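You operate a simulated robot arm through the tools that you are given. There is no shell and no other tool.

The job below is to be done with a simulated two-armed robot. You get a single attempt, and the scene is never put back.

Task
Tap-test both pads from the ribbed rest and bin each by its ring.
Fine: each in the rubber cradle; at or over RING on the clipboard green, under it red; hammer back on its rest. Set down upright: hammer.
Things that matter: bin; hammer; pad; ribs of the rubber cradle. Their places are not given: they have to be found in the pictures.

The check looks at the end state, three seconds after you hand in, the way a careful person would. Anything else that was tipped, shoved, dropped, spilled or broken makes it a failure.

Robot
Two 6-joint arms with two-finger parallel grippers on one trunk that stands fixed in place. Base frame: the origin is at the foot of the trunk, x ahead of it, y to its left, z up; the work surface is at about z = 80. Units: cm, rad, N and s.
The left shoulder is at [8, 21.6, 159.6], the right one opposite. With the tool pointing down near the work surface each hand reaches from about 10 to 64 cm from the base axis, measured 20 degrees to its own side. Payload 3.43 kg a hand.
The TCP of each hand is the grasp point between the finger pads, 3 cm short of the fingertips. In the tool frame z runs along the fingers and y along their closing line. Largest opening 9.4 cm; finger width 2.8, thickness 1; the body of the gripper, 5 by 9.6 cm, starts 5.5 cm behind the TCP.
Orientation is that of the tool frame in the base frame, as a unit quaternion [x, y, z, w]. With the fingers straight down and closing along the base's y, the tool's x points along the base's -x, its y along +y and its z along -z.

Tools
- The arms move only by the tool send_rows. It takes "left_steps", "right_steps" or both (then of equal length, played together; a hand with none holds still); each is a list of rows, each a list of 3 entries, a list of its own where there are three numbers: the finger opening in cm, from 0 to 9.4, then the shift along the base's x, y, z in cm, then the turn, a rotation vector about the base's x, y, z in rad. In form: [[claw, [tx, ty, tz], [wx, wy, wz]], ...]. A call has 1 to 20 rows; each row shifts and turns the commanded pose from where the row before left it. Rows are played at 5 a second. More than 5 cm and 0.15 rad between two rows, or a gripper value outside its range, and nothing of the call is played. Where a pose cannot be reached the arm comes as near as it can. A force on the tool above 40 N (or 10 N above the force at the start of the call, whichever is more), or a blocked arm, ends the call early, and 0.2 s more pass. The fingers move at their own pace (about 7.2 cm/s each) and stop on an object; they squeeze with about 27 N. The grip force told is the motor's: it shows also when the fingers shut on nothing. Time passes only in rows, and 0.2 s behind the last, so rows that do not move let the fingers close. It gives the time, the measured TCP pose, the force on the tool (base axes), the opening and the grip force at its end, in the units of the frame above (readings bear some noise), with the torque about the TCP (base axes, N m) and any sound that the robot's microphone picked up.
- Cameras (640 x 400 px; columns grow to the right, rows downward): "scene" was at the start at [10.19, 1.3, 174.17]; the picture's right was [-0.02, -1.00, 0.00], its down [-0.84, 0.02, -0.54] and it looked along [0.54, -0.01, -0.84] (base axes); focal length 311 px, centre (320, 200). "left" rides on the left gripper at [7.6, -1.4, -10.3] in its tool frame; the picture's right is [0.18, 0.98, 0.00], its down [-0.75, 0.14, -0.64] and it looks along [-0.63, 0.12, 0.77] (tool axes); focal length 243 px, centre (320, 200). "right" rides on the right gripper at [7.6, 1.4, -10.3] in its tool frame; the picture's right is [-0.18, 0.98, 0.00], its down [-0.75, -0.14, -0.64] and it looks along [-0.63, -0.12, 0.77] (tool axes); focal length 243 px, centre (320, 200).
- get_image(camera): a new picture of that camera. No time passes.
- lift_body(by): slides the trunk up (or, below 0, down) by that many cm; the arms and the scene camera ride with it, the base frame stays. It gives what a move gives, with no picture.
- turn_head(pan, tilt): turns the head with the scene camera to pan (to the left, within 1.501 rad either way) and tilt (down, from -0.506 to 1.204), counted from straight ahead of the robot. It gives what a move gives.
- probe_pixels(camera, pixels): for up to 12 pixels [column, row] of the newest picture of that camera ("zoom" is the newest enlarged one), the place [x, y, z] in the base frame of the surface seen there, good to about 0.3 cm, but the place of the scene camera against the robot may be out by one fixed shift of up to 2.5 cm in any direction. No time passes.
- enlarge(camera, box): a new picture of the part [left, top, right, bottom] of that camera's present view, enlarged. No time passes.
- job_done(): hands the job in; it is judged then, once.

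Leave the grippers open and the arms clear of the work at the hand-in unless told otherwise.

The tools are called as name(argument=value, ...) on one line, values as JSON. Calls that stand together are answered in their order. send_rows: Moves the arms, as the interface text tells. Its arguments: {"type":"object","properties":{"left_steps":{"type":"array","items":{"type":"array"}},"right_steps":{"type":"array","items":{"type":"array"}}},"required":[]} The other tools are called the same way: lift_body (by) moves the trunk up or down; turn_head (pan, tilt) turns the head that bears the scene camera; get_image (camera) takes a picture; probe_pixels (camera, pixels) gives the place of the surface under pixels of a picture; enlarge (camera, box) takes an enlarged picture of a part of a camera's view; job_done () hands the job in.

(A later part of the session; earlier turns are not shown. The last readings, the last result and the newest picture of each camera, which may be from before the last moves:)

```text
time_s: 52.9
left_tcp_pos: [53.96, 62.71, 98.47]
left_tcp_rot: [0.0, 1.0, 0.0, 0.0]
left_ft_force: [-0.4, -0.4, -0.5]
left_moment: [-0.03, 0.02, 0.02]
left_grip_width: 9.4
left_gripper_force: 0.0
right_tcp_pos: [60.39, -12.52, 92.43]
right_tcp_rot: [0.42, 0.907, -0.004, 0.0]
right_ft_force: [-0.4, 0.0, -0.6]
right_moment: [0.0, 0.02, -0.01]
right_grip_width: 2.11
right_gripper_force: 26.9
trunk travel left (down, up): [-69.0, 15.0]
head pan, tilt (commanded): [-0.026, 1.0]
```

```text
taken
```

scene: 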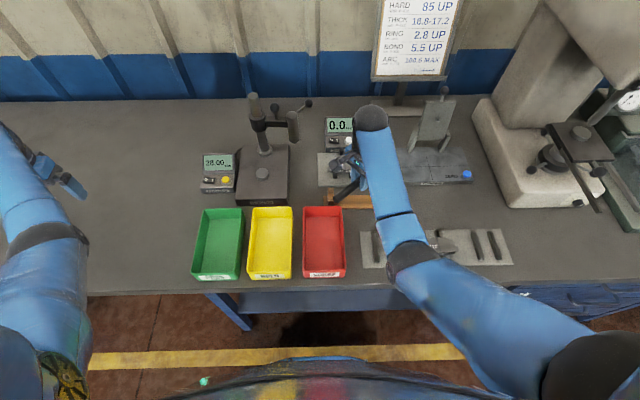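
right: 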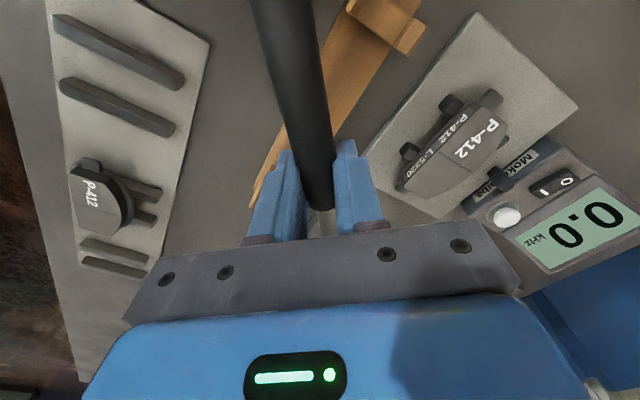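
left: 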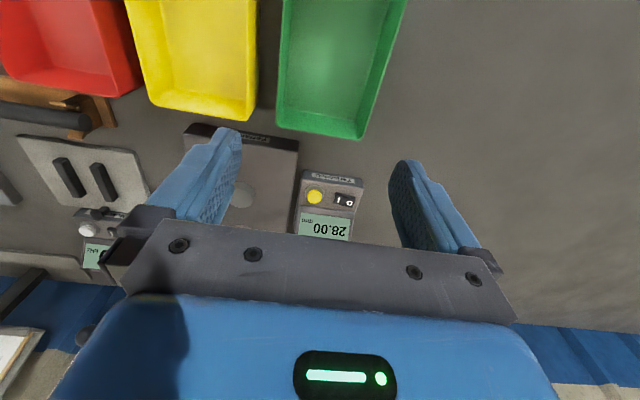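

So far so good. I'll finish the swing so the head points straight +x, another 0.87 rad, while shifting the hand toward (62.8,-9.3).

send_rows(right_steps=[[1.5, [0.4, 0.5, 0], [0, 0, 0.145]], [1.5, [0.4, 0.5, 0], [0, 0, 0.145]], [1.5, [0.4, 0.5, 0], [0, 0, 0.145]], [1.5, [0.4, 0.5, 0], [0, 0, 0.145]], [1.5, [0.4, 0.6, 0], [0, 0, 0.145]], [1.5, [0.4, 0.6, 0], [0, 0, 0.145]]])

get_image(camera="right")

get_image(camera="scene")

```text
time_s: 54.3
left_tcp_pos: [54.03, 62.86, 98.47]
left_tcp_rot: [-0.001, 1.0, 0.0, 0.0]
left_ft_force: [0.1, -0.3, 0.7]
left_moment: [0.0, -0.01, -0.02]
left_grip_width: 9.4
left_gripper_force: 0.1
right_tcp_pos: [62.86, -9.21, 92.52]
right_tcp_rot: [-0.001, 1.0, -0.002, 0.002]
right_ft_force: [1.0, 0.1, -1.3]
right_moment: [-0.03, -0.02, -0.03]
right_grip_width: 2.1
right_gripper_force: 27.3
trunk travel left (down, up): [-69.0, 15.0]
head pan, tilt (commanded): [-0.026, 1.0]
```

```text
taken
```

right: 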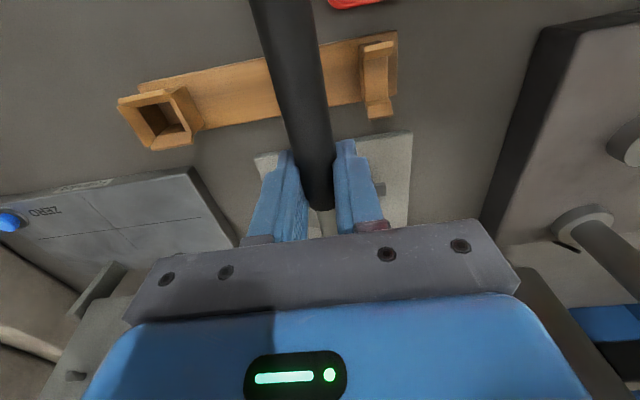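

```text
taken
```

scene: 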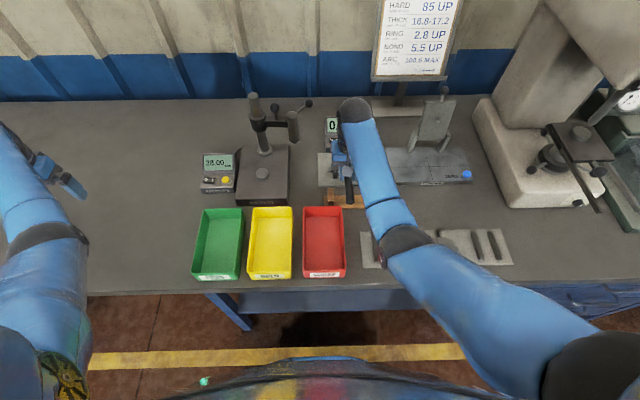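

The head is now over the cradle side, hidden behind the gripper. The rest is visible: head box at (160,118), saddle at (378,80). I'll record the box geometry for returning the hammer.

enlarge(camera="right", box=[100, 20, 420, 170])

probe_pixels(camera="right", pixels=[[122, 104], [152, 148], [198, 128], [180, 92], [158, 115], [165, 122], [367, 50], [380, 115], [393, 42], [392, 110], [300, 100], [310, 160]])

```text
2.00 times, centred on (260, 95) of right
```

zoom: 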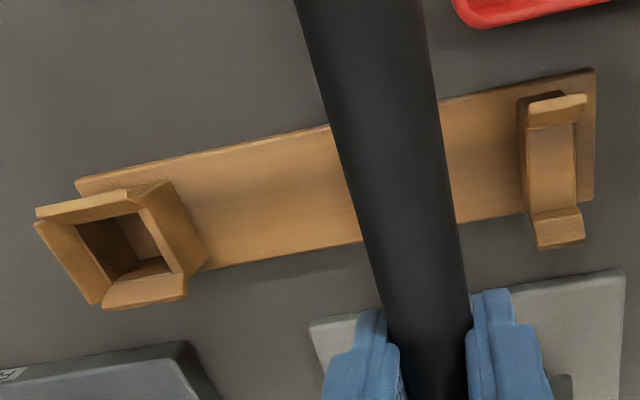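

```text
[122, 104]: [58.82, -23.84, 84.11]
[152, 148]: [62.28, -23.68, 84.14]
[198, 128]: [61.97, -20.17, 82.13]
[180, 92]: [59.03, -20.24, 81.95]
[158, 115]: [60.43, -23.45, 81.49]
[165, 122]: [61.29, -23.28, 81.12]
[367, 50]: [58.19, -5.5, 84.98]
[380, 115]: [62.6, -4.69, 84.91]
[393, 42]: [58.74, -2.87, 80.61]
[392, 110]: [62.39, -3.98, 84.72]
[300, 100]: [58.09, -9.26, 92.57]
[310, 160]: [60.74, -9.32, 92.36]
```

The funnel box is centred at about (60.4,-22), with its hole going down to about z=81. So the hammer head hangs about 3.3 cm below the shaft, and contact with the pad (84.3) is expected near TCP z≈88.6. I'll lower gently in small steps, watching force and sound.

send_rows(right_steps=[[1.5, [0, 0, -1], [0, 0, 0]], [1.5, [0, 0, -0.8], [0, 0, 0]], [1.5, [0, 0, -0.4], [0, 0, 0]], [1.5, [0, 0, -0.3], [0, 0, 0]], [1.5, [0, 0, 0], [0, 0, 0]]])

get_image(camera="scene")

enlarge(camera="scene", box=[290, 90, 420, 220])

```text
time_s: 55.5
left_tcp_pos: [54.16, 62.85, 98.48]
left_tcp_rot: [0.0, 1.0, -0.001, -0.001]
left_ft_force: [-0.7, 0.6, -0.7]
left_moment: [-0.01, 0.02, -0.03]
left_grip_width: 9.41
left_gripper_force: 0.1
right_tcp_pos: [62.79, -9.24, 89.76]
right_tcp_rot: [0.0, 1.0, -0.004, 0.002]
right_ft_force: [-0.3, 0.8, -1.4]
right_moment: [-0.04, 0.03, 0.03]
right_grip_width: 2.12
right_gripper_force: 27.7
trunk travel left (down, up): [-69.0, 15.0]
head pan, tilt (commanded): [-0.026, 1.0]
```

```text
taken
```

scene: 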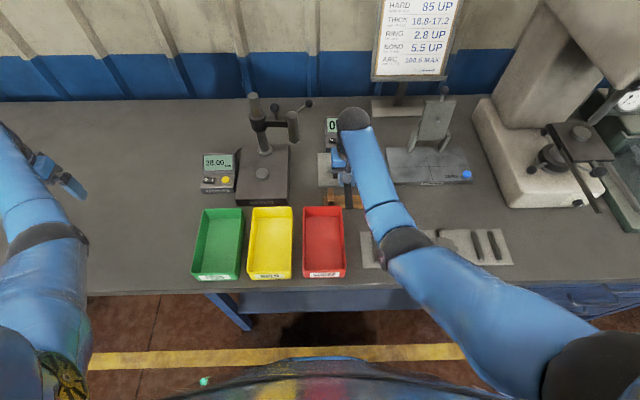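

```text
3.08 times, centred on (355, 155) of scene
```

zoom: 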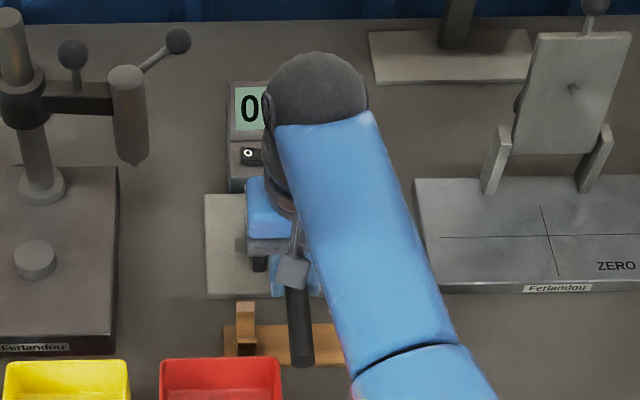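

No contact yet. Continuing down in 0.2 cm steps.

send_rows(right_steps=[[1.5, [0, 0, -0.2], [0, 0, 0]], [1.5, [0, 0, -0.2], [0, 0, 0]], [1.5, [0, 0, -0.2], [0, 0, 0]], [1.5, [0, 0, -0.2], [0, 0, 0]]])

```text
time_s: 56.5
left_tcp_pos: [54.07, 62.85, 98.36]
left_tcp_rot: [0.0, 1.0, 0.0, 0.0]
left_ft_force: [0.2, 0.1, 0.1]
left_moment: [0.02, -0.03, -0.04]
left_grip_width: 9.38
left_gripper_force: 0.0
right_tcp_pos: [62.84, -9.25, 89.13]
right_tcp_rot: [0.0, 1.0, -0.004, 0.003]
right_ft_force: [0.4, -1.1, 1.3]
right_moment: [0.04, -0.28, -0.01]
right_grip_width: 2.12
right_gripper_force: 27.7
trunk travel left (down, up): [-69.0, 15.0]
head pan, tilt (commanded): [-0.026, 1.0]
```

Contact: the moment is -0.28 N·m, about 3 N at the head, at TCP z≈89.1. A slow touch makes no sound. I'll lift 1.5 cm and give a quick light tap, down 1.5 and straight back up.

send_rows(right_steps=[[1.5, [0, 0, 0.8], [0, 0, 0]], [1.5, [0, 0, 0.7], [0, 0, 0]], [1.5, [0, 0, 0], [0, 0, 0]], [1.5, [0, 0, -1.5], [0, 0, 0]], [1.5, [0, 0, 1.5], [0, 0, 0]], [1.5, [0, 0, 0.5], [0, 0, 0]]])

enlarge(camera="scene", box=[290, 90, 420, 220])

```text
time_s: 57.9
left_tcp_pos: [53.95, 62.95, 98.53]
left_tcp_rot: [0.001, 1.0, -0.001, 0.0]
left_ft_force: [0.2, -0.1, 0.0]
left_moment: [0.01, 0.02, 0.01]
left_grip_width: 9.43
left_gripper_force: 0.0
right_tcp_pos: [62.68, -9.16, 91.35]
right_tcp_rot: [0.0, 1.0, -0.003, 0.002]
right_ft_force: [-0.1, -0.2, -1.5]
right_moment: [-0.03, 0.03, -0.01]
right_grip_width: 2.13
right_gripper_force: 26.9
trunk travel left (down, up): [-69.0, 15.0]
head pan, tilt (commanded): [-0.026, 1.0]
```

```text
3.08 times, centred on (355, 155) of scene
```

zoom: 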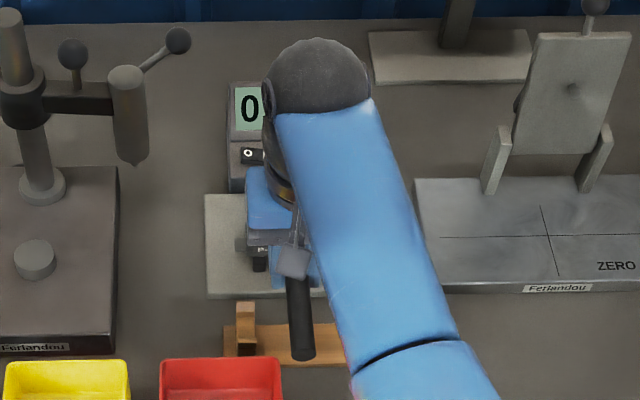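

No sound; the motion smoothing probably kept it short of the pad. I'll do a firmer tap from 2.2 cm above, with the commanded bottom about 0.3 cm past contact, and a quick rebound.

send_rows(right_steps=[[1.5, [0, 0, -2.5], [0, 0, 0]], [1.5, [0, 0, 1.2], [0, 0, 0]], [1.5, [0, 0, 1.3], [0, 0, 0]]])

enlarge(camera="scene", box=[290, 90, 420, 220])

```text
time_s: 58.7
left_tcp_pos: [53.99, 62.92, 98.53]
left_tcp_rot: [0.0, 1.0, -0.001, 0.0]
left_ft_force: [0.1, 0.1, 0.1]
left_moment: [-0.02, 0.0, -0.02]
left_grip_width: 9.39
left_gripper_force: 0.0
right_tcp_pos: [62.76, -9.09, 91.09]
right_tcp_rot: [0.0, 1.0, -0.003, 0.002]
right_ft_force: [-0.6, -0.7, -1.5]
right_moment: [-0.01, -0.01, -0.03]
right_grip_width: 2.13
right_gripper_force: 27.2
trunk travel left (down, up): [-69.0, 15.0]
head pan, tilt (commanded): [-0.026, 1.0]
```

```text
3.08 times, centred on (355, 155) of scene
```

zoom: 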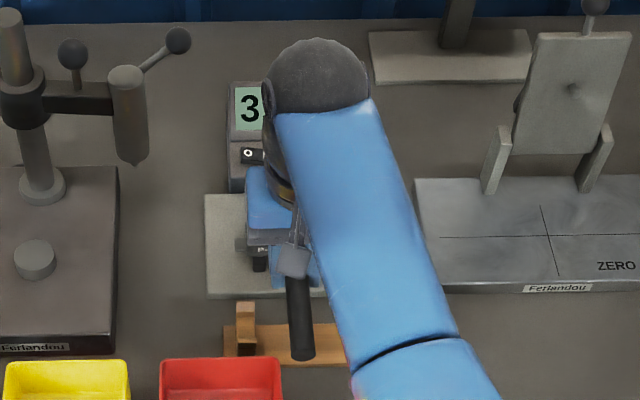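

The display now starts with "3". I'll raise the hammer and back off to read the full value.

send_rows(right_steps=[[1.5, [0, 0, 1.5], [0, 0, 0]], [1.5, [-3, -2, 0.5], [0, 0, 0]], [1.5, [-3, -3, 0], [0, 0, 0]], [1.5, [0, -4, 0], [0, 0, 0]]])

enlarge(camera="scene", box=[290, 90, 420, 220])

```text
time_s: 59.7
left_tcp_pos: [54.12, 62.67, 98.52]
left_tcp_rot: [-0.001, 1.0, 0.0, -0.001]
left_ft_force: [0.7, 0.7, 0.2]
left_moment: [0.04, -0.02, -0.01]
left_grip_width: 9.39
left_gripper_force: 0.0
right_tcp_pos: [56.96, -18.35, 93.01]
right_tcp_rot: [0.001, 1.0, -0.002, 0.001]
right_ft_force: [-0.2, -0.4, -1.4]
right_moment: [0.02, 0.02, 0.01]
right_grip_width: 2.13
right_gripper_force: 26.1
trunk travel left (down, up): [-69.0, 15.0]
head pan, tilt (commanded): [-0.026, 1.0]
```

```text
3.08 times, centred on (355, 155) of scene
```

zoom: 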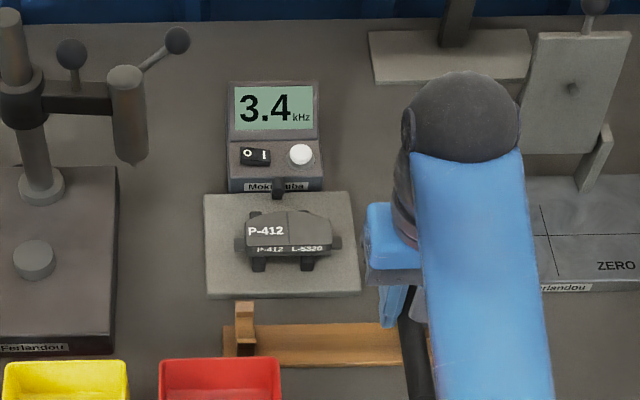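

Pad L-5320 rings at 3.4 kHz, at or above 2.8, so it goes to the green bin. Now I'll return the hammer, swinging it back -90° while moving above its rest.

send_rows(right_steps=[[1.5, [0.3, 0.5, 0], [0, 0, -0.1428]], [1.5, [0.3, 0.5, 0], [0, 0, -0.1428]], [1.5, [0.3, 0.5, 0], [0, 0, -0.1428]], [1.5, [0.3, 0.5, 0], [0, 0, -0.1428]], [1.5, [0.3, 0.5, 0], [0, 0, -0.1428]], [1.5, [0.3, 0.5, 0], [0, 0, -0.1428]], [1.5, [0.3, 0.6, 0], [0, 0, -0.1428]], [1.5, [0.3, 0.6, 0], [0, 0, -0.1428]], [1.5, [0.3, 0.6, 0], [0, 0, -0.1428]], [1.5, [0.3, 0.6, 0], [0, 0, -0.1428]], [1.5, [0.3, 0.6, 0], [0, 0, -0.1428]]])

get_image(camera="right")

enlarge(camera="scene", box=[290, 120, 450, 240])

```text
time_s: 62.1
left_tcp_pos: [53.94, 62.82, 98.55]
left_tcp_rot: [0.0, 1.0, 0.0, -0.001]
left_ft_force: [-0.4, -0.1, 0.0]
left_moment: [0.04, 0.03, -0.04]
left_grip_width: 9.41
left_gripper_force: 0.1
right_tcp_pos: [60.05, -12.19, 93.02]
right_tcp_rot: [0.708, 0.706, -0.003, -0.002]
right_ft_force: [-0.2, 0.1, -2.1]
right_moment: [0.02, 0.01, 0.0]
right_grip_width: 2.11
right_gripper_force: 27.3
trunk travel left (down, up): [-69.0, 15.0]
head pan, tilt (commanded): [-0.026, 1.0]
```

```text
taken
```

right: 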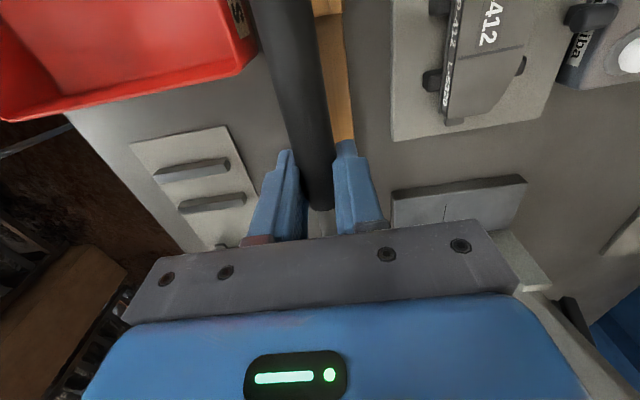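

```text
3.33 times, centred on (370, 180) of scene
```

zoom: 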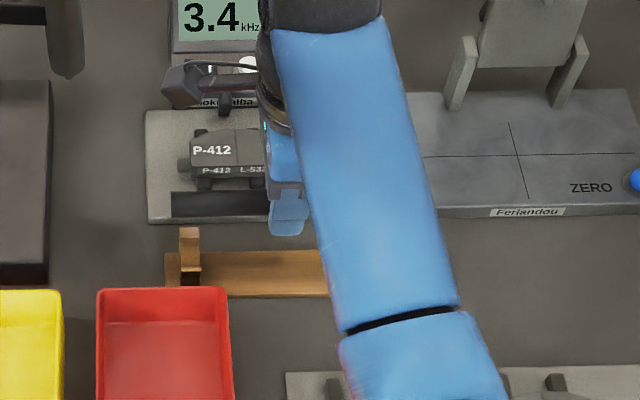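

The handle looks unchanged in the grip. I'll probe along it to check for any droop before lowering.

probe_pixels(camera="right", pixels=[[282, 10], [288, 40], [296, 80], [305, 120], [313, 160], [318, 190]])

```text
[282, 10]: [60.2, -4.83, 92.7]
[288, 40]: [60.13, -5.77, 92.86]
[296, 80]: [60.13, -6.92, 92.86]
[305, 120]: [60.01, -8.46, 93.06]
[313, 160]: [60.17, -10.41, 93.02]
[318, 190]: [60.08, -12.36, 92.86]
```

The handle is still level to within about 2°. By my bookkeeping I need +0.3 x and -0.2 y to be exactly at the pick-up spot, and 7.7 cm down. I'll lower in stages, watching the force as the head enters the box.

send_rows(right_steps=[[1.5, [0.3, -0.2, 0], [0, 0, 0]], [1.5, [0, 0, -2], [0, 0, 0]], [1.5, [0, 0, -1.5], [0, 0, 0]], [1.5, [0, 0, -1], [0, 0, 0]], [1.5, [0, 0, -0.5], [0, 0, 0]], [1.5, [0, 0, 0], [0, 0, 0]]])

get_image(camera="right")

enlarge(camera="scene", box=[290, 120, 450, 240])

```text
time_s: 63.5
left_tcp_pos: [53.98, 62.89, 98.52]
left_tcp_rot: [0.0, 1.0, 0.0, 0.0]
left_ft_force: [-0.2, 0.4, 0.2]
left_moment: [-0.01, 0.02, -0.02]
left_grip_width: 9.4
left_gripper_force: 0.0
right_tcp_pos: [60.54, -12.39, 88.08]
right_tcp_rot: [0.707, 0.708, -0.004, -0.001]
right_ft_force: [-0.7, 0.2, -1.2]
right_moment: [0.0, -0.01, 0.04]
right_grip_width: 2.12
right_gripper_force: 26.5
trunk travel left (down, up): [-69.0, 15.0]
head pan, tilt (commanded): [-0.026, 1.0]
```

```text
taken
```

right: 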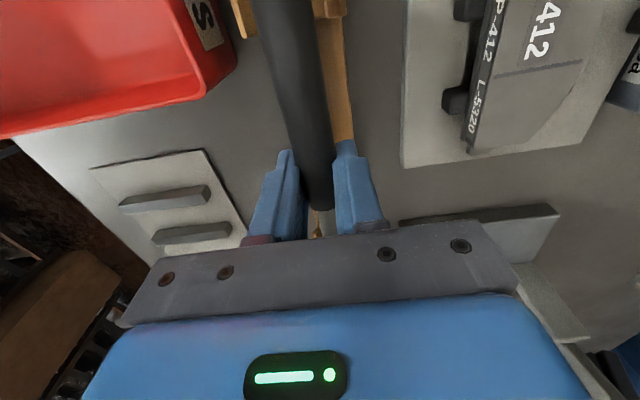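

```text
3.33 times, centred on (370, 180) of scene
```

zoom: 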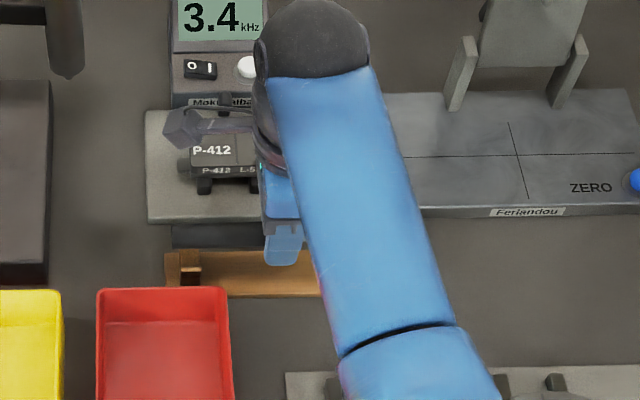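

Same picture as at pick-up. Continuing down.

send_rows(right_steps=[[1.5, [-0.1, 0, -0.8], [0, 0, 0]], [1.5, [0, 0, -0.7], [0, 0, 0]], [1.5, [0, 0, -0.5], [0, 0, 0]], [1.5, [0, 0, -0.3], [0, 0, 0]], [1.5, [0, 0, 0], [0, 0, 0]]])

```text
time_s: 64.7
left_tcp_pos: [54.0, 62.82, 98.54]
left_tcp_rot: [0.001, 1.0, 0.0, -0.001]
left_ft_force: [0.4, 0.3, -0.4]
left_moment: [0.01, 0.0, 0.02]
left_grip_width: 9.42
left_gripper_force: 0.1
right_tcp_pos: [60.45, -12.3, 85.62]
right_tcp_rot: [0.707, 0.707, -0.003, -0.001]
right_ft_force: [-0.4, 0.3, -1.6]
right_moment: [0.03, 0.0, 0.0]
right_grip_width: 2.09
right_gripper_force: 26.4
trunk travel left (down, up): [-69.0, 15.0]
head pan, tilt (commanded): [-0.026, 1.0]
```

send_rows(right_steps=[[1.5, [0, 0, -0.15], [0, 0, 0]], [1.5, [0, 0, -0.1], [0, 0, 0]], [1.5, [0, 0, 0], [0, 0, 0]]])

```text
time_s: 65.5
left_tcp_pos: [54.04, 62.7, 98.5]
left_tcp_rot: [0.0, 1.0, 0.001, 0.0]
left_ft_force: [-0.2, 0.7, 0.0]
left_moment: [0.02, -0.01, 0.02]
left_grip_width: 9.37
left_gripper_force: 0.0
right_tcp_pos: [60.37, -12.39, 85.67]
right_tcp_rot: [0.707, 0.707, -0.002, 0.001]
right_ft_force: [2.3, -1.7, 6.3]
right_moment: [0.53, -0.04, -0.04]
right_grip_width: 2.12
right_gripper_force: 26.8
trunk travel left (down, up): [-69.0, 15.0]
head pan, tilt (commanded): [-0.026, 1.0]
```

Contact of about 8 N, located at y≈-5.6 by the moment, so the handle is sitting in the saddle. I'll relax 0.1 cm and open gently.

send_rows(right_steps=[[1.5, [0, 0, 0.1], [0, 0, 0]], [2.4, [0, 0, 0], [0, 0, 0]], [2.8, [0, 0, 0], [0, 0, 0]], [4, [0, 0, 0], [0, 0, 0]], [5.5, [0, 0, 0], [0, 0, 0]], [5.5, [0, 0, 0], [0, 0, 0]]])

get_image(camera="right")

```text
time_s: 66.9
left_tcp_pos: [53.98, 62.75, 98.48]
left_tcp_rot: [0.0, 1.0, 0.0, 0.0]
left_ft_force: [0.0, 0.3, 0.4]
left_moment: [-0.01, -0.02, 0.01]
left_grip_width: 9.39
left_gripper_force: 0.2
right_tcp_pos: [60.19, -12.38, 85.69]
right_tcp_rot: [0.707, 0.707, -0.003, -0.001]
right_ft_force: [-0.3, 0.3, 0.0]
right_moment: [-0.02, 0.05, -0.01]
right_grip_width: 5.5
right_gripper_force: 0.1
trunk travel left (down, up): [-69.0, 15.0]
head pan, tilt (commanded): [-0.026, 1.0]
```

```text
taken
```

right: 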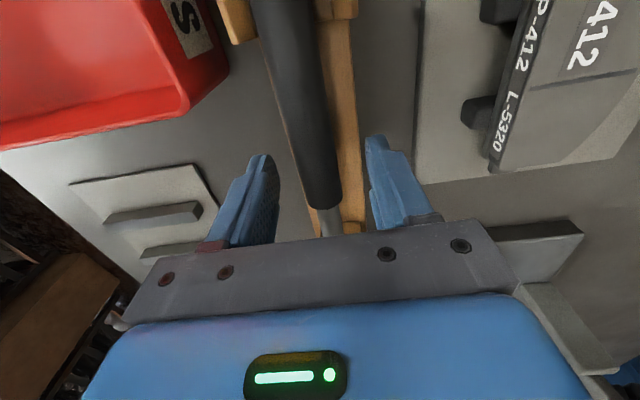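

Released with no residual force. I'll lift straight up and look at the hammer on its rest.

send_rows(right_steps=[[5.5, [0, 0, 2], [0, 0, 0]], [5.5, [0, 0, 2.5], [0, 0, 0]], [5.5, [0, 0, 2.5], [0, 0, 0]]])

send_rows(right_steps=[[5.5, [-3, 2, 0], [0, 0, 0]], [5.5, [-3, 3, 0], [0, 0, 0]]])

get_image(camera="right")

enlarge(camera="scene", box=[290, 120, 450, 240])

```text
time_s: 67.7
left_tcp_pos: [54.07, 62.77, 98.46]
left_tcp_rot: [0.0, 1.0, 0.0, 0.001]
left_ft_force: [-1.2, 0.3, -0.5]
left_moment: [-0.01, 0.0, -0.01]
left_grip_width: 9.42
left_gripper_force: 0.1
right_tcp_pos: [60.41, -12.42, 92.56]
right_tcp_rot: [0.707, 0.707, -0.003, 0.0]
right_ft_force: [1.1, -0.7, 0.3]
right_moment: [0.02, -0.03, -0.01]
right_grip_width: 5.5
right_gripper_force: 0.2
trunk travel left (down, up): [-69.0, 15.0]
head pan, tilt (commanded): [-0.026, 1.0]
```

```text
time_s: 68.3
left_tcp_pos: [53.93, 62.83, 98.52]
left_tcp_rot: [0.0, 1.0, -0.001, 0.0]
left_ft_force: [0.1, 0.1, -0.1]
left_moment: [0.02, -0.01, 0.03]
left_grip_width: 9.39
left_gripper_force: 0.2
right_tcp_pos: [54.23, -7.22, 92.59]
right_tcp_rot: [0.707, 0.707, -0.003, 0.0]
right_ft_force: [-0.2, 0.1, 1.1]
right_moment: [0.0, 0.03, 0.02]
right_grip_width: 5.52
right_gripper_force: 0.1
trunk travel left (down, up): [-69.0, 15.0]
head pan, tilt (commanded): [-0.026, 1.0]
```

```text
taken
```

right: 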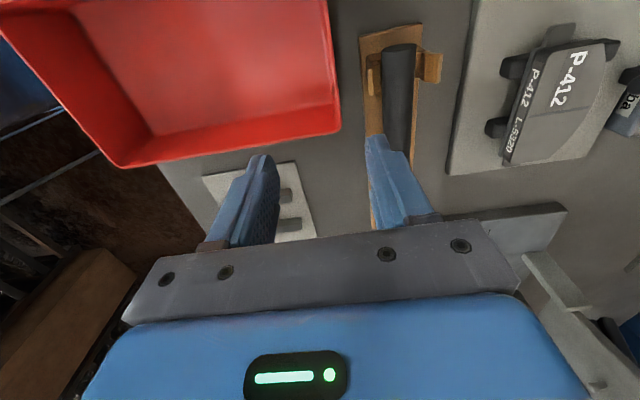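

```text
3.33 times, centred on (370, 180) of scene
```

zoom: 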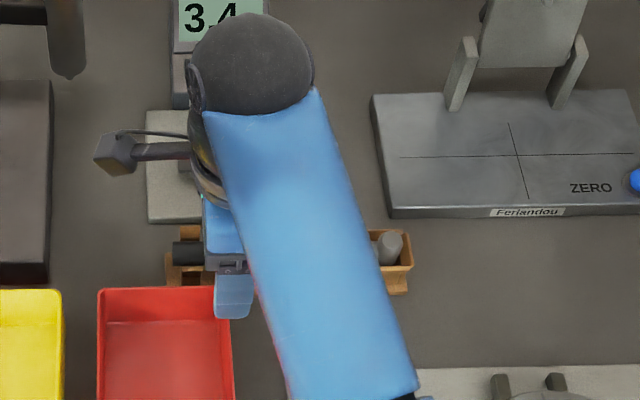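

The head sits in its box and the handle in its saddle. Next I'll fetch pad 1 from the cradle. First, while the view is here, I'll probe the red bin's rim and floor in the right camera, and the bins in the scene for comparison.

probe_pixels(camera="right", pixels=[[125, 162], [338, 130], [330, 40], [150, 140], [325, 110], [240, 60], [235, 148], [60, 40]])

get_image(camera="scene")

probe_pixels(camera="scene", pixels=[[346, 276], [304, 276], [304, 208], [342, 207], [324, 240], [194, 277], [238, 278], [241, 209], [205, 209], [218, 240], [270, 240], [388, 198]])

```text
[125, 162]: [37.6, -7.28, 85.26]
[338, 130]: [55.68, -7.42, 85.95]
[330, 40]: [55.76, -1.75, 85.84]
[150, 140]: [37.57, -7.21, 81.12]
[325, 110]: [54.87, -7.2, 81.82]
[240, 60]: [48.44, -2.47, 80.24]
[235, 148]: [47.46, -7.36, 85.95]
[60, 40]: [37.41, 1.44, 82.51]
```

```text
taken
```

scene: 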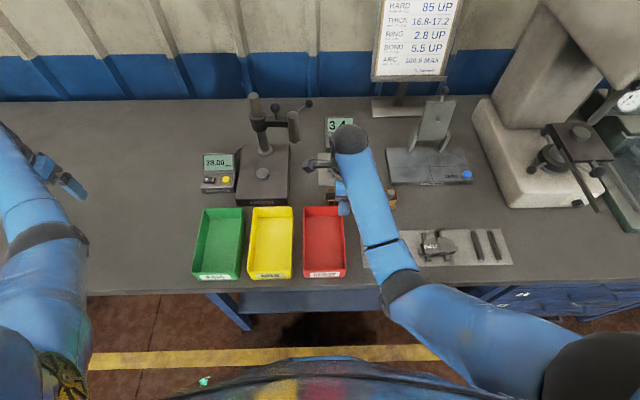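

```text
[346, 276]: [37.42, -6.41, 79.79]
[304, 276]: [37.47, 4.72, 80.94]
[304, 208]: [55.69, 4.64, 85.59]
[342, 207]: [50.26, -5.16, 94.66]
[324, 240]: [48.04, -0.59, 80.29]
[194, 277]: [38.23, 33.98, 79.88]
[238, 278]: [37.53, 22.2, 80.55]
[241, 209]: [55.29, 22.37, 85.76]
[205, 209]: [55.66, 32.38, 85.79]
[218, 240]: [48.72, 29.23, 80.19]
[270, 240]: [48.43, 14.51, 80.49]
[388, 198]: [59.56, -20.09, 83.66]
```

Comparing the two cameras, the scene view reads y about 1.1 cm too high. Green bin: actual y≈21.1–31.8, x≈37.5–55.7, rim 85.9, floor about 80.2. Red bin: y≈-7.3–3.6. I'll move the right hand out above the cradle and raise the left hand to prepare for lowering the trunk.

send_rows(left_steps=[[9.4, [0.5, 0, 1], [0, 0, 0]], [9.4, [0.5, 0, 1], [0, 0, 0]], [9.4, [0.5, 0, 1], [0, 0, 0]], [9.4, [0.5, 0, 1], [0, 0, 0]], [9.4, [0, 0, 0.5], [0, 0, 0]]], right_steps=[[7, [3.6, -0.3, 1], [0, 0, 0]], [7, [3.6, -0.3, 1.3], [0, 0, 0]], [7, [3.6, -0.3, 1.7], [0, 0, 0]], [7, [3.6, -0.3, 1.7], [0, 0, 0]], [7, [2.4, -0.3, 0.7], [0, 0, 0]]])

get_image(camera="scene")

```text
time_s: 69.5
left_tcp_pos: [56.07, 62.9, 103.09]
left_tcp_rot: [0.001, 1.0, 0.0, 0.0]
left_ft_force: [-0.5, -0.8, -0.5]
left_moment: [-0.02, -0.02, 0.02]
left_grip_width: 9.41
left_gripper_force: 0.1
right_tcp_pos: [71.25, -8.9, 98.94]
right_tcp_rot: [0.707, 0.707, -0.004, -0.001]
right_ft_force: [-0.3, -0.2, -0.7]
right_moment: [0.02, -0.05, 0.0]
right_grip_width: 7.01
right_gripper_force: 0.2
trunk travel left (down, up): [-69.0, 15.0]
head pan, tilt (commanded): [-0.026, 1.0]
```

```text
taken
```

scene: 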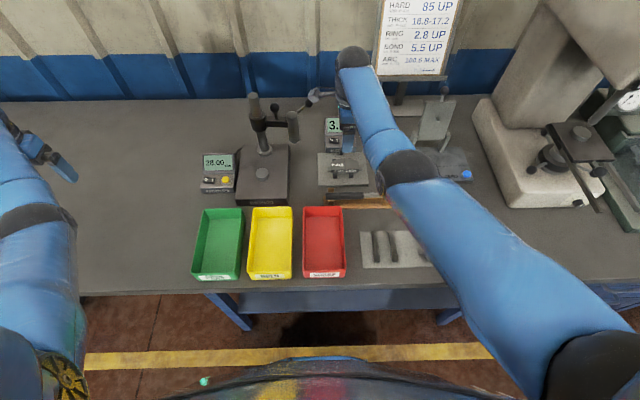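

Elbow-down and in reach. I'll lower the trunk 8 cm, raise the hand, then lower 8 cm again, so the arm stays well bent.

lift_body(by=-8)

send_rows(right_steps=[[7, [0.2, 0, 2], [0, 0, 0]], [7, [0.2, 0, 2], [0, 0, 0]], [7, [0.2, 0, 2], [0, 0, 0]]])

```text
time_s: 70.7
left_tcp_pos: [55.92, 62.94, 95.12]
left_tcp_rot: [0.0, 1.0, -0.001, 0.0]
left_ft_force: [-0.3, 0.3, 0.0]
left_moment: [0.02, -0.01, 0.01]
left_grip_width: 9.42
left_gripper_force: 0.1
right_tcp_pos: [71.32, -8.93, 90.94]
right_tcp_rot: [0.708, 0.707, -0.003, -0.002]
right_ft_force: [-0.1, 0.1, -0.5]
right_moment: [-0.01, -0.02, 0.0]
right_grip_width: 7.0
right_gripper_force: 0.1
trunk travel left (down, up): [-61.0, 23.0]
head pan, tilt (commanded): [-0.026, 1.0]
```

```text
time_s: 71.5
left_tcp_pos: [55.93, 62.9, 94.92]
left_tcp_rot: [-0.001, 1.0, 0.0, 0.0]
left_ft_force: [-0.2, 0.1, -0.1]
left_moment: [0.0, 0.04, -0.04]
left_grip_width: 9.4
left_gripper_force: 0.0
right_tcp_pos: [71.72, -8.97, 96.98]
right_tcp_rot: [0.707, 0.707, -0.003, -0.001]
right_ft_force: [0.5, 0.1, -0.6]
right_moment: [-0.01, -0.01, 0.02]
right_grip_width: 6.98
right_gripper_force: 0.0
trunk travel left (down, up): [-61.0, 23.0]
head pan, tilt (commanded): [-0.026, 1.0]
```

lift_body(by=-8)

get_image(camera="right")

get_image(camera="scene")

```text
time_s: 72.6
left_tcp_pos: [56.01, 62.93, 87.1]
left_tcp_rot: [0.0, 1.0, 0.0, 0.0]
left_ft_force: [-0.3, -0.1, -0.1]
left_moment: [0.05, -0.03, 0.01]
left_grip_width: 9.42
left_gripper_force: 0.1
right_tcp_pos: [71.74, -8.97, 88.85]
right_tcp_rot: [0.707, 0.707, -0.004, -0.001]
right_ft_force: [0.6, -0.8, -0.5]
right_moment: [0.03, 0.0, 0.02]
right_grip_width: 7.01
right_gripper_force: 0.1
trunk travel left (down, up): [-53.0, 31.0]
head pan, tilt (commanded): [-0.026, 1.0]
```

```text
taken
```

right: 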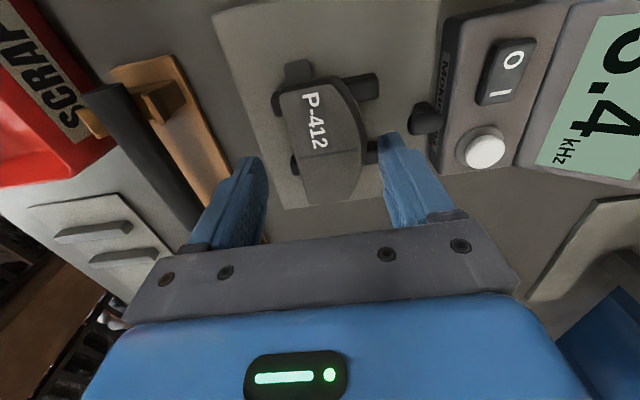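

```text
taken
```

scene: 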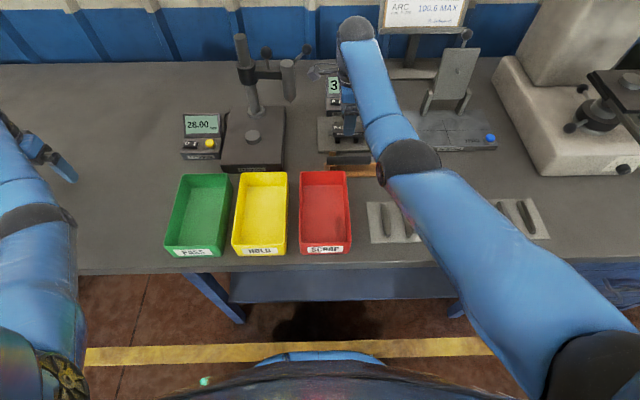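

The pad is visible between the fingers, still seated. I'll probe its edges and the ribs for the grasp.

enlarge(camera="right", box=[250, 40, 430, 220])

probe_pixels(camera="zoom", pixels=[[120, 135], [165, 270], [215, 355], [260, 245], [230, 120], [290, 235], [195, 250], [280, 85], [300, 150], [270, 330]])

```text
2.22 times, centred on (340, 130) of right
```

zoom: 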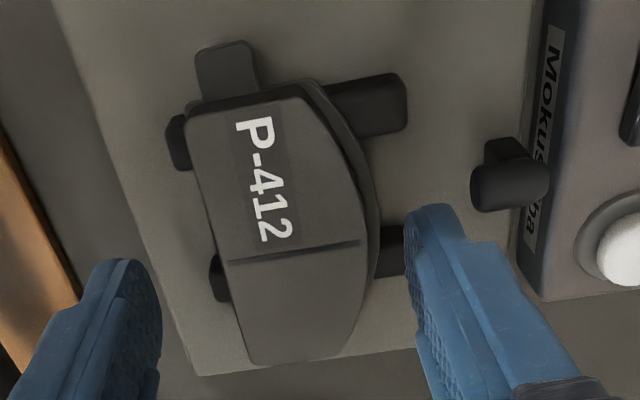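

```text
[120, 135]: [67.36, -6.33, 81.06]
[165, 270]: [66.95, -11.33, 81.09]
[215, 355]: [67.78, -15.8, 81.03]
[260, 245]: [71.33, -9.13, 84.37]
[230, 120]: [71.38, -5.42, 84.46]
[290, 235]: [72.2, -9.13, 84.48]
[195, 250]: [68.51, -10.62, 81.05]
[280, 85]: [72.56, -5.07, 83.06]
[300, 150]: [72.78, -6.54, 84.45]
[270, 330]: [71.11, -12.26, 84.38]
```

probe_pixels(camera="zoom", pixels=[[196, 125], [226, 255], [250, 345], [360, 240], [372, 235], [342, 345], [230, 60], [345, 246], [185, 140], [395, 95]])

```text
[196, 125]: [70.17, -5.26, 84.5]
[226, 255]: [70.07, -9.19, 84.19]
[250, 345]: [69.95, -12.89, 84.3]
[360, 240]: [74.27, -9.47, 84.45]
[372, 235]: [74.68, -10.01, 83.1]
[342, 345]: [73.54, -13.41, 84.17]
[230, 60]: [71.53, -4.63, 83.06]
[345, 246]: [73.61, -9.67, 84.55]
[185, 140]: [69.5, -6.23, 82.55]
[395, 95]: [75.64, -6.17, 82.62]
```

Pad x spans 69.8–74.8, centre 72.3. I'll descend to (72.25,-8.8,84.45) with the opening at 7.

send_rows(right_steps=[[7, [0.5, 0.15, -1.2], [0, 0, 0]], [7, [0, 0, -1.3], [0, 0, 0]], [7, [0, 0, -1], [0, 0, 0]], [7, [0, 0, -0.6], [0, 0, 0]], [7, [0, 0, -0.3], [0, 0, 0]], [7, [0, 0, 0], [0, 0, 0]]])

get_image(camera="right")

```text
time_s: 74.0
left_tcp_pos: [55.97, 62.84, 87.16]
left_tcp_rot: [0.0, 1.0, 0.0, 0.0]
left_ft_force: [0.4, -0.2, 0.1]
left_moment: [-0.01, 0.0, -0.02]
left_grip_width: 9.38
left_gripper_force: 0.0
right_tcp_pos: [72.34, -8.79, 84.41]
right_tcp_rot: [0.707, 0.707, -0.003, -0.001]
right_ft_force: [-0.2, -0.6, 0.8]
right_moment: [-0.02, 0.0, 0.01]
right_grip_width: 6.99
right_gripper_force: 0.1
trunk travel left (down, up): [-53.0, 31.0]
head pan, tilt (commanded): [-0.026, 1.0]
```

```text
taken
```

right: 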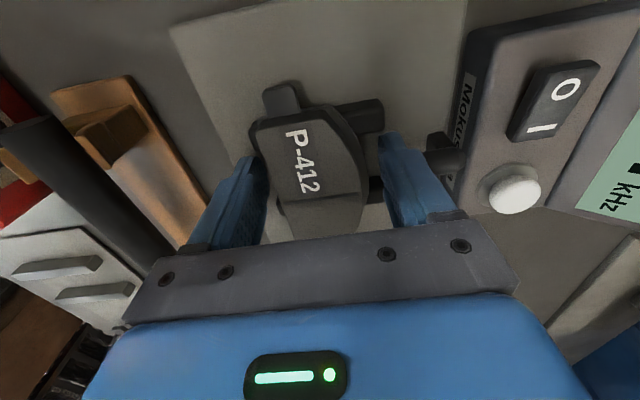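

In position with no contact. I'll close on pad 1 and test-lift 1 cm.

send_rows(right_steps=[[4, [0, 0, 0], [0, 0, 0]], [4, [0, 0, 0], [0, 0, 0]], [4, [0, 0, 0], [0, 0, 0]], [4, [0, 0, 0.4], [0, 0, 0]], [4, [0, 0, 0.6], [0, 0, 0]], [4, [0, 0, 0], [0, 0, 0]]])

```text
time_s: 75.4
left_tcp_pos: [55.98, 62.83, 87.05]
left_tcp_rot: [0.0, 1.0, 0.001, -0.001]
left_ft_force: [0.2, -0.2, -1.2]
left_moment: [-0.02, 0.01, -0.02]
left_grip_width: 9.4
left_gripper_force: 0.0
right_tcp_pos: [72.35, -8.87, 85.43]
right_tcp_rot: [0.707, 0.707, -0.004, -0.001]
right_ft_force: [-0.3, 0.6, -2.1]
right_moment: [0.03, 0.0, 0.0]
right_grip_width: 5.32
right_gripper_force: 27.3
trunk travel left (down, up): [-53.0, 31.0]
head pan, tilt (commanded): [-0.026, 1.0]
```

Held at 5.32 cm with the weight on. I'll lift clear of the cradle, then raise the trunk 20 cm.

send_rows(right_steps=[[4, [0, 0, 1.5], [0, 0, 0]], [4, [0, 0, 1.5], [0, 0, 0]], [4, [-0.3, 0, 1.5], [0, 0, 0]]])

lift_body(by=20)

get_image(camera="right")

get_image(camera="scene")

```text
time_s: 76.2
left_tcp_pos: [56.01, 62.91, 87.17]
left_tcp_rot: [0.0, 1.0, 0.0, 0.0]
left_ft_force: [0.5, 0.5, -0.3]
left_moment: [-0.02, -0.01, 0.02]
left_grip_width: 9.39
left_gripper_force: 0.0
right_tcp_pos: [72.05, -8.87, 90.02]
right_tcp_rot: [0.707, 0.707, -0.005, -0.001]
right_ft_force: [-0.8, -0.4, -3.0]
right_moment: [0.04, 0.01, 0.02]
right_grip_width: 5.28
right_gripper_force: 27.4
trunk travel left (down, up): [-53.0, 31.0]
head pan, tilt (commanded): [-0.026, 1.0]
```

```text
time_s: 78.4
left_tcp_pos: [56.11, 62.88, 107.14]
left_tcp_rot: [0.001, 1.0, -0.001, -0.001]
left_ft_force: [0.4, 0.5, 0.2]
left_moment: [-0.02, 0.01, -0.01]
left_grip_width: 9.38
left_gripper_force: 0.1
right_tcp_pos: [72.0, -8.86, 110.16]
right_tcp_rot: [0.707, 0.707, -0.004, -0.002]
right_ft_force: [-0.2, -0.2, -3.1]
right_moment: [0.06, 0.0, -0.02]
right_grip_width: 5.3
right_gripper_force: 26.7
trunk travel left (down, up): [-73.0, 11.0]
head pan, tilt (commanded): [-0.026, 1.0]
```

```text
taken
```

right: 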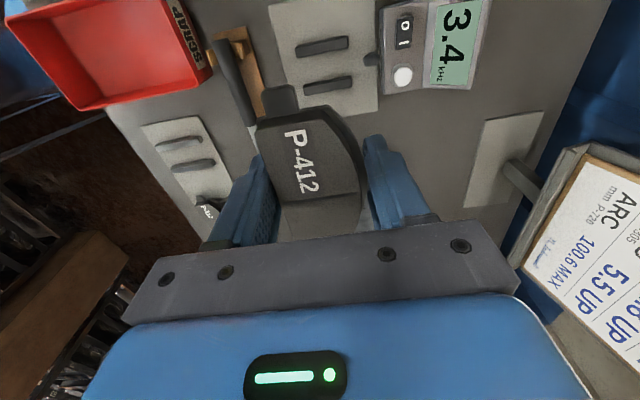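

```text
taken
```

scene: 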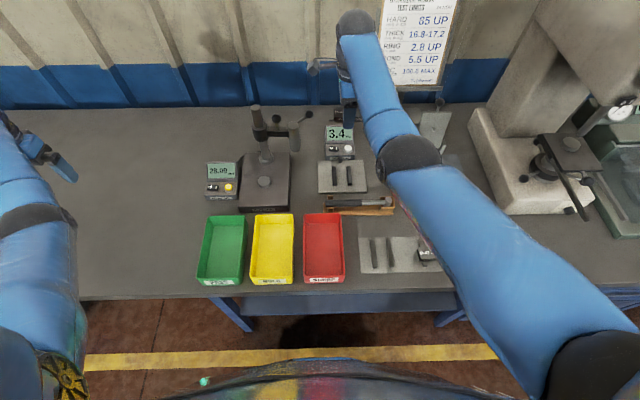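

Pad held and level. Now I'll carry it inward and around towards the green bin, turning +90° on the way so its long side runs along the bin.

send_rows(right_steps=[[4, [-3, 0.2, -2.7], [0, 0, 0]], [4, [-3, 0.2, -2.7], [0, 0, 0]], [4, [-3, 0.2, -2.7], [0, 0, 0]], [4, [-3, 0.3, -2.7], [0, 0, 0]], [4, [-2, 3.5, -0.7], [0, 0, 0.14]], [4, [-2, 3.5, -0.7], [0, 0, 0.14]], [4, [-2, 3.5, -0.7], [0, 0, 0.14]], [4, [-2, 3.5, -0.7], [0, 0, 0.14]]])

get_image(camera="scene")

get_image(camera="right")

```text
time_s: 80.2
left_tcp_pos: [55.87, 62.96, 107.03]
left_tcp_rot: [-0.001, 1.0, -0.001, -0.001]
left_ft_force: [0.3, 0.0, -0.4]
left_moment: [0.02, 0.01, 0.0]
left_grip_width: 9.42
left_gripper_force: 0.0
right_tcp_pos: [51.95, 6.1, 96.62]
right_tcp_rot: [0.483, 0.876, -0.004, 0.0]
right_ft_force: [-0.7, 0.4, -2.6]
right_moment: [0.01, 0.0, 0.0]
right_grip_width: 5.28
right_gripper_force: 27.0
trunk travel left (down, up): [-73.0, 11.0]
head pan, tilt (commanded): [-0.026, 1.0]
```

```text
taken
```

scene: 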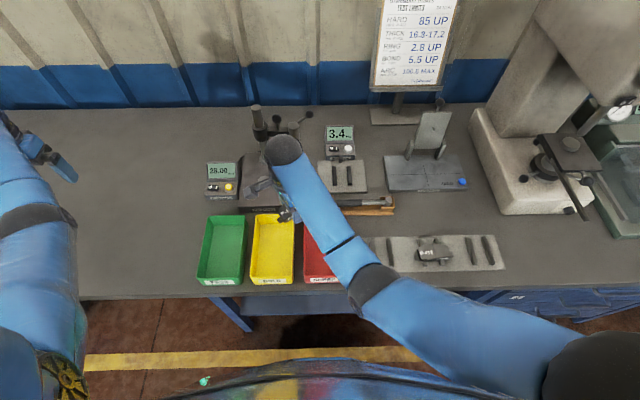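

```text
taken
```

right: 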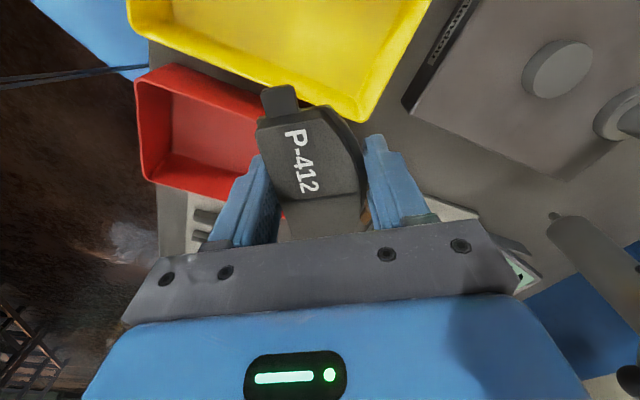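

All good. I'll continue over to the green bin and finish the turn.

send_rows(right_steps=[[4, [-1, 4, 0], [0, 0, 0.14]], [4, [-1, 4, 0], [0, 0, 0.14]], [4, [-1, 4, 0], [0, 0, 0.14]], [4, [-1, 4, 0], [0, 0, 0.14]], [4, [-1, 4, 0], [0, 0, 0.14]], [4, [0, 0.2, 0], [0, 0, 0.105]], [4, [0, 0, 0], [0, 0, 0.105]], [4, [0, 0, 0], [0, 0, 0.1]]])

get_image(camera="right")

get_image(camera="scene")

```text
time_s: 82.0
left_tcp_pos: [55.97, 62.98, 107.08]
left_tcp_rot: [-0.001, 1.0, 0.0, 0.0]
left_ft_force: [-0.8, -0.3, -0.1]
left_moment: [-0.04, -0.01, -0.01]
left_grip_width: 9.39
left_gripper_force: 0.0
right_tcp_pos: [47.03, 26.31, 96.48]
right_tcp_rot: [-0.001, 1.0, -0.003, 0.002]
right_ft_force: [0.3, 0.7, -3.7]
right_moment: [0.0, 0.01, 0.0]
right_grip_width: 5.26
right_gripper_force: 26.2
trunk travel left (down, up): [-73.0, 11.0]
head pan, tilt (commanded): [-0.026, 1.0]
```

```text
taken
```

right: 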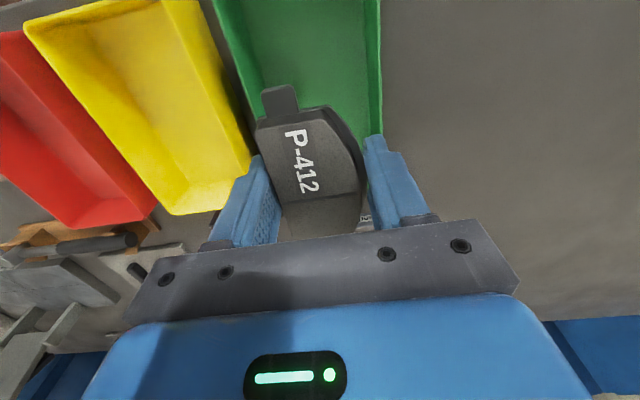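

```text
taken
```

scene: 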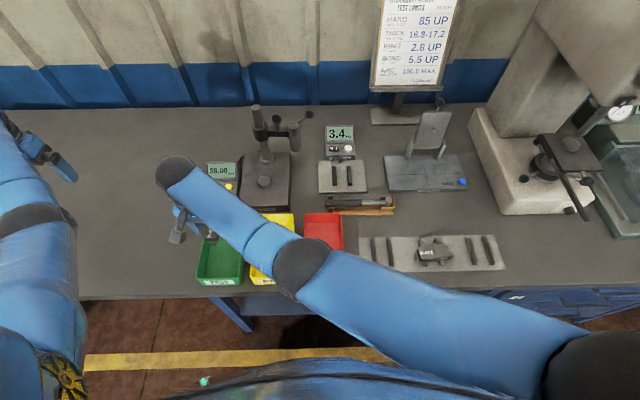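

The pad is above the green bin. I'll probe the green bin's walls and floor from this wrist view.

probe_pixels(camera="right", pixels=[[379, 40], [379, 100], [232, 60], [222, 20], [300, 30], [340, 60], [374, 60], [250, 70], [280, 100], [300, 200], [345, 200], [378, 130]])

enlarge(camera="right", box=[200, 0, 420, 240])

```text
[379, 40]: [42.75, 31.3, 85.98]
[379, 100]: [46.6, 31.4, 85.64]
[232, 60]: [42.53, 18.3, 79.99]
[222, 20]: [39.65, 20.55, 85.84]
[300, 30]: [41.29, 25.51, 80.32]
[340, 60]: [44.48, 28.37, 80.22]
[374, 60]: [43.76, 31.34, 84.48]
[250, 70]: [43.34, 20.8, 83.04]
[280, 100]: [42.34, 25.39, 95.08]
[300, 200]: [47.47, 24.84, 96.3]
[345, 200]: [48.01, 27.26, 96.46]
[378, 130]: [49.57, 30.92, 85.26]
```

```text
1.67 times, centred on (310, 120) of right
```

zoom: 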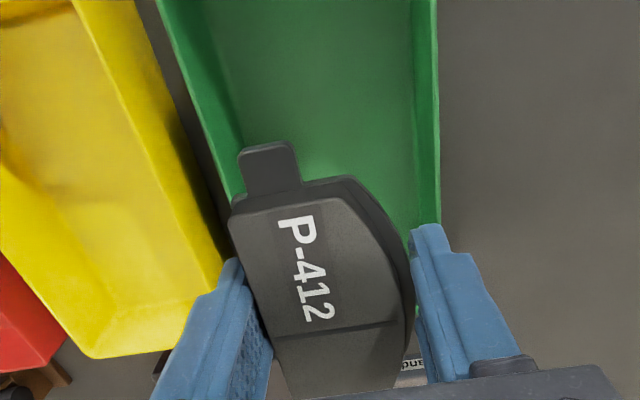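

The green bin's inner walls are at y≈20.8 and 31.2, and its floor is 80.2. I'll centre at y≈25.95, x≈46.6, then lower with the trunk in two stages.

send_rows(right_steps=[[4, [-0.4, -0.36, 0], [0, 0, 0]], [4, [0, 0, 0], [0, 0, 0]]])

lift_body(by=-7)

get_image(camera="right")

```text
time_s: 82.6
left_tcp_pos: [56.02, 62.78, 107.09]
left_tcp_rot: [0.001, 1.0, 0.0, 0.001]
left_ft_force: [-0.8, -0.7, 0.2]
left_moment: [0.01, 0.01, -0.02]
left_grip_width: 9.4
left_gripper_force: 0.1
right_tcp_pos: [46.54, 25.97, 96.58]
right_tcp_rot: [0.001, 1.0, -0.004, 0.001]
right_ft_force: [-0.3, 0.9, -2.8]
right_moment: [0.01, 0.05, 0.0]
right_grip_width: 5.27
right_gripper_force: 27.2
trunk travel left (down, up): [-73.0, 11.0]
head pan, tilt (commanded): [-0.026, 1.0]
```

```text
time_s: 83.7
left_tcp_pos: [55.9, 62.88, 100.15]
left_tcp_rot: [0.0, 1.0, 0.0, -0.001]
left_ft_force: [0.2, 0.4, 0.6]
left_moment: [0.01, 0.02, 0.01]
left_grip_width: 9.39
left_gripper_force: 0.1
right_tcp_pos: [46.59, 25.95, 89.51]
right_tcp_rot: [0.001, 1.0, -0.003, 0.002]
right_ft_force: [0.3, 0.1, -3.4]
right_moment: [0.03, 0.03, -0.01]
right_grip_width: 5.26
right_gripper_force: 26.8
trunk travel left (down, up): [-66.0, 18.0]
head pan, tilt (commanded): [-0.026, 1.0]
```

```text
taken
```

right: 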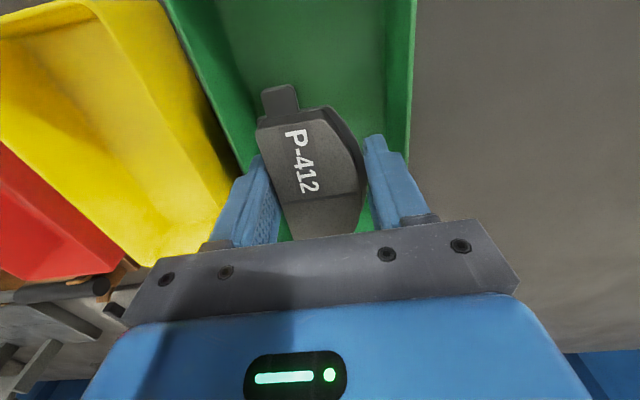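

Centred and clear. Lowering another 5 cm into the bin.

lift_body(by=-5)

get_image(camera="right")

```text
time_s: 84.6
left_tcp_pos: [56.02, 62.98, 95.2]
left_tcp_rot: [-0.001, 1.0, 0.0, 0.001]
left_ft_force: [0.5, 0.2, -0.2]
left_moment: [0.0, 0.0, -0.05]
left_grip_width: 9.39
left_gripper_force: 0.1
right_tcp_pos: [46.62, 25.87, 84.57]
right_tcp_rot: [0.0, 1.0, -0.004, 0.002]
right_ft_force: [-0.5, -1.2, -3.2]
right_moment: [0.0, 0.01, 0.01]
right_grip_width: 5.26
right_gripper_force: 27.1
trunk travel left (down, up): [-61.0, 23.0]
head pan, tilt (commanded): [-0.026, 1.0]
```

```text
taken
```

right: 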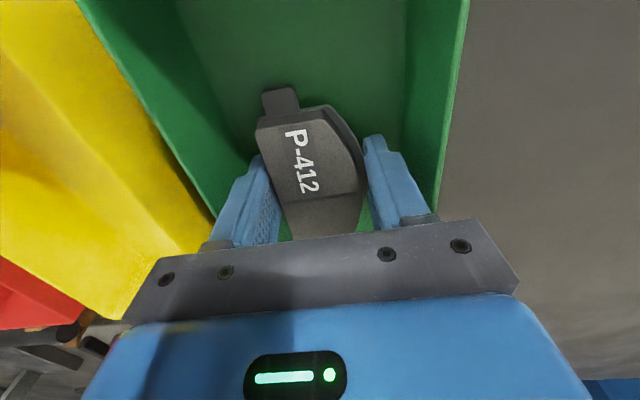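

send_rows(right_steps=[[4, [0, 0, -0.4], [0, 0, 0]], [4, [0, 0, -0.3], [0, 0, 0]], [4, [0, 0, -0.2], [0, 0, 0]], [4, [0, 0, -0.1], [0, 0, 0]], [4, [0, 0, 0], [0, 0, 0]]])

```text
time_s: 85.8
left_tcp_pos: [56.06, 62.86, 95.04]
left_tcp_rot: [0.0, 1.0, 0.0, 0.0]
left_ft_force: [0.1, 0.0, 0.1]
left_moment: [0.01, 0.03, -0.02]
left_grip_width: 9.41
left_gripper_force: 0.0
right_tcp_pos: [46.74, 25.93, 83.51]
right_tcp_rot: [0.0, 1.0, -0.003, 0.001]
right_ft_force: [-0.3, 0.7, -2.1]
right_moment: [-0.02, 0.01, -0.01]
right_grip_width: 5.27
right_gripper_force: 27.0
trunk travel left (down, up): [-61.0, 23.0]
head pan, tilt (commanded): [-0.026, 1.0]
```

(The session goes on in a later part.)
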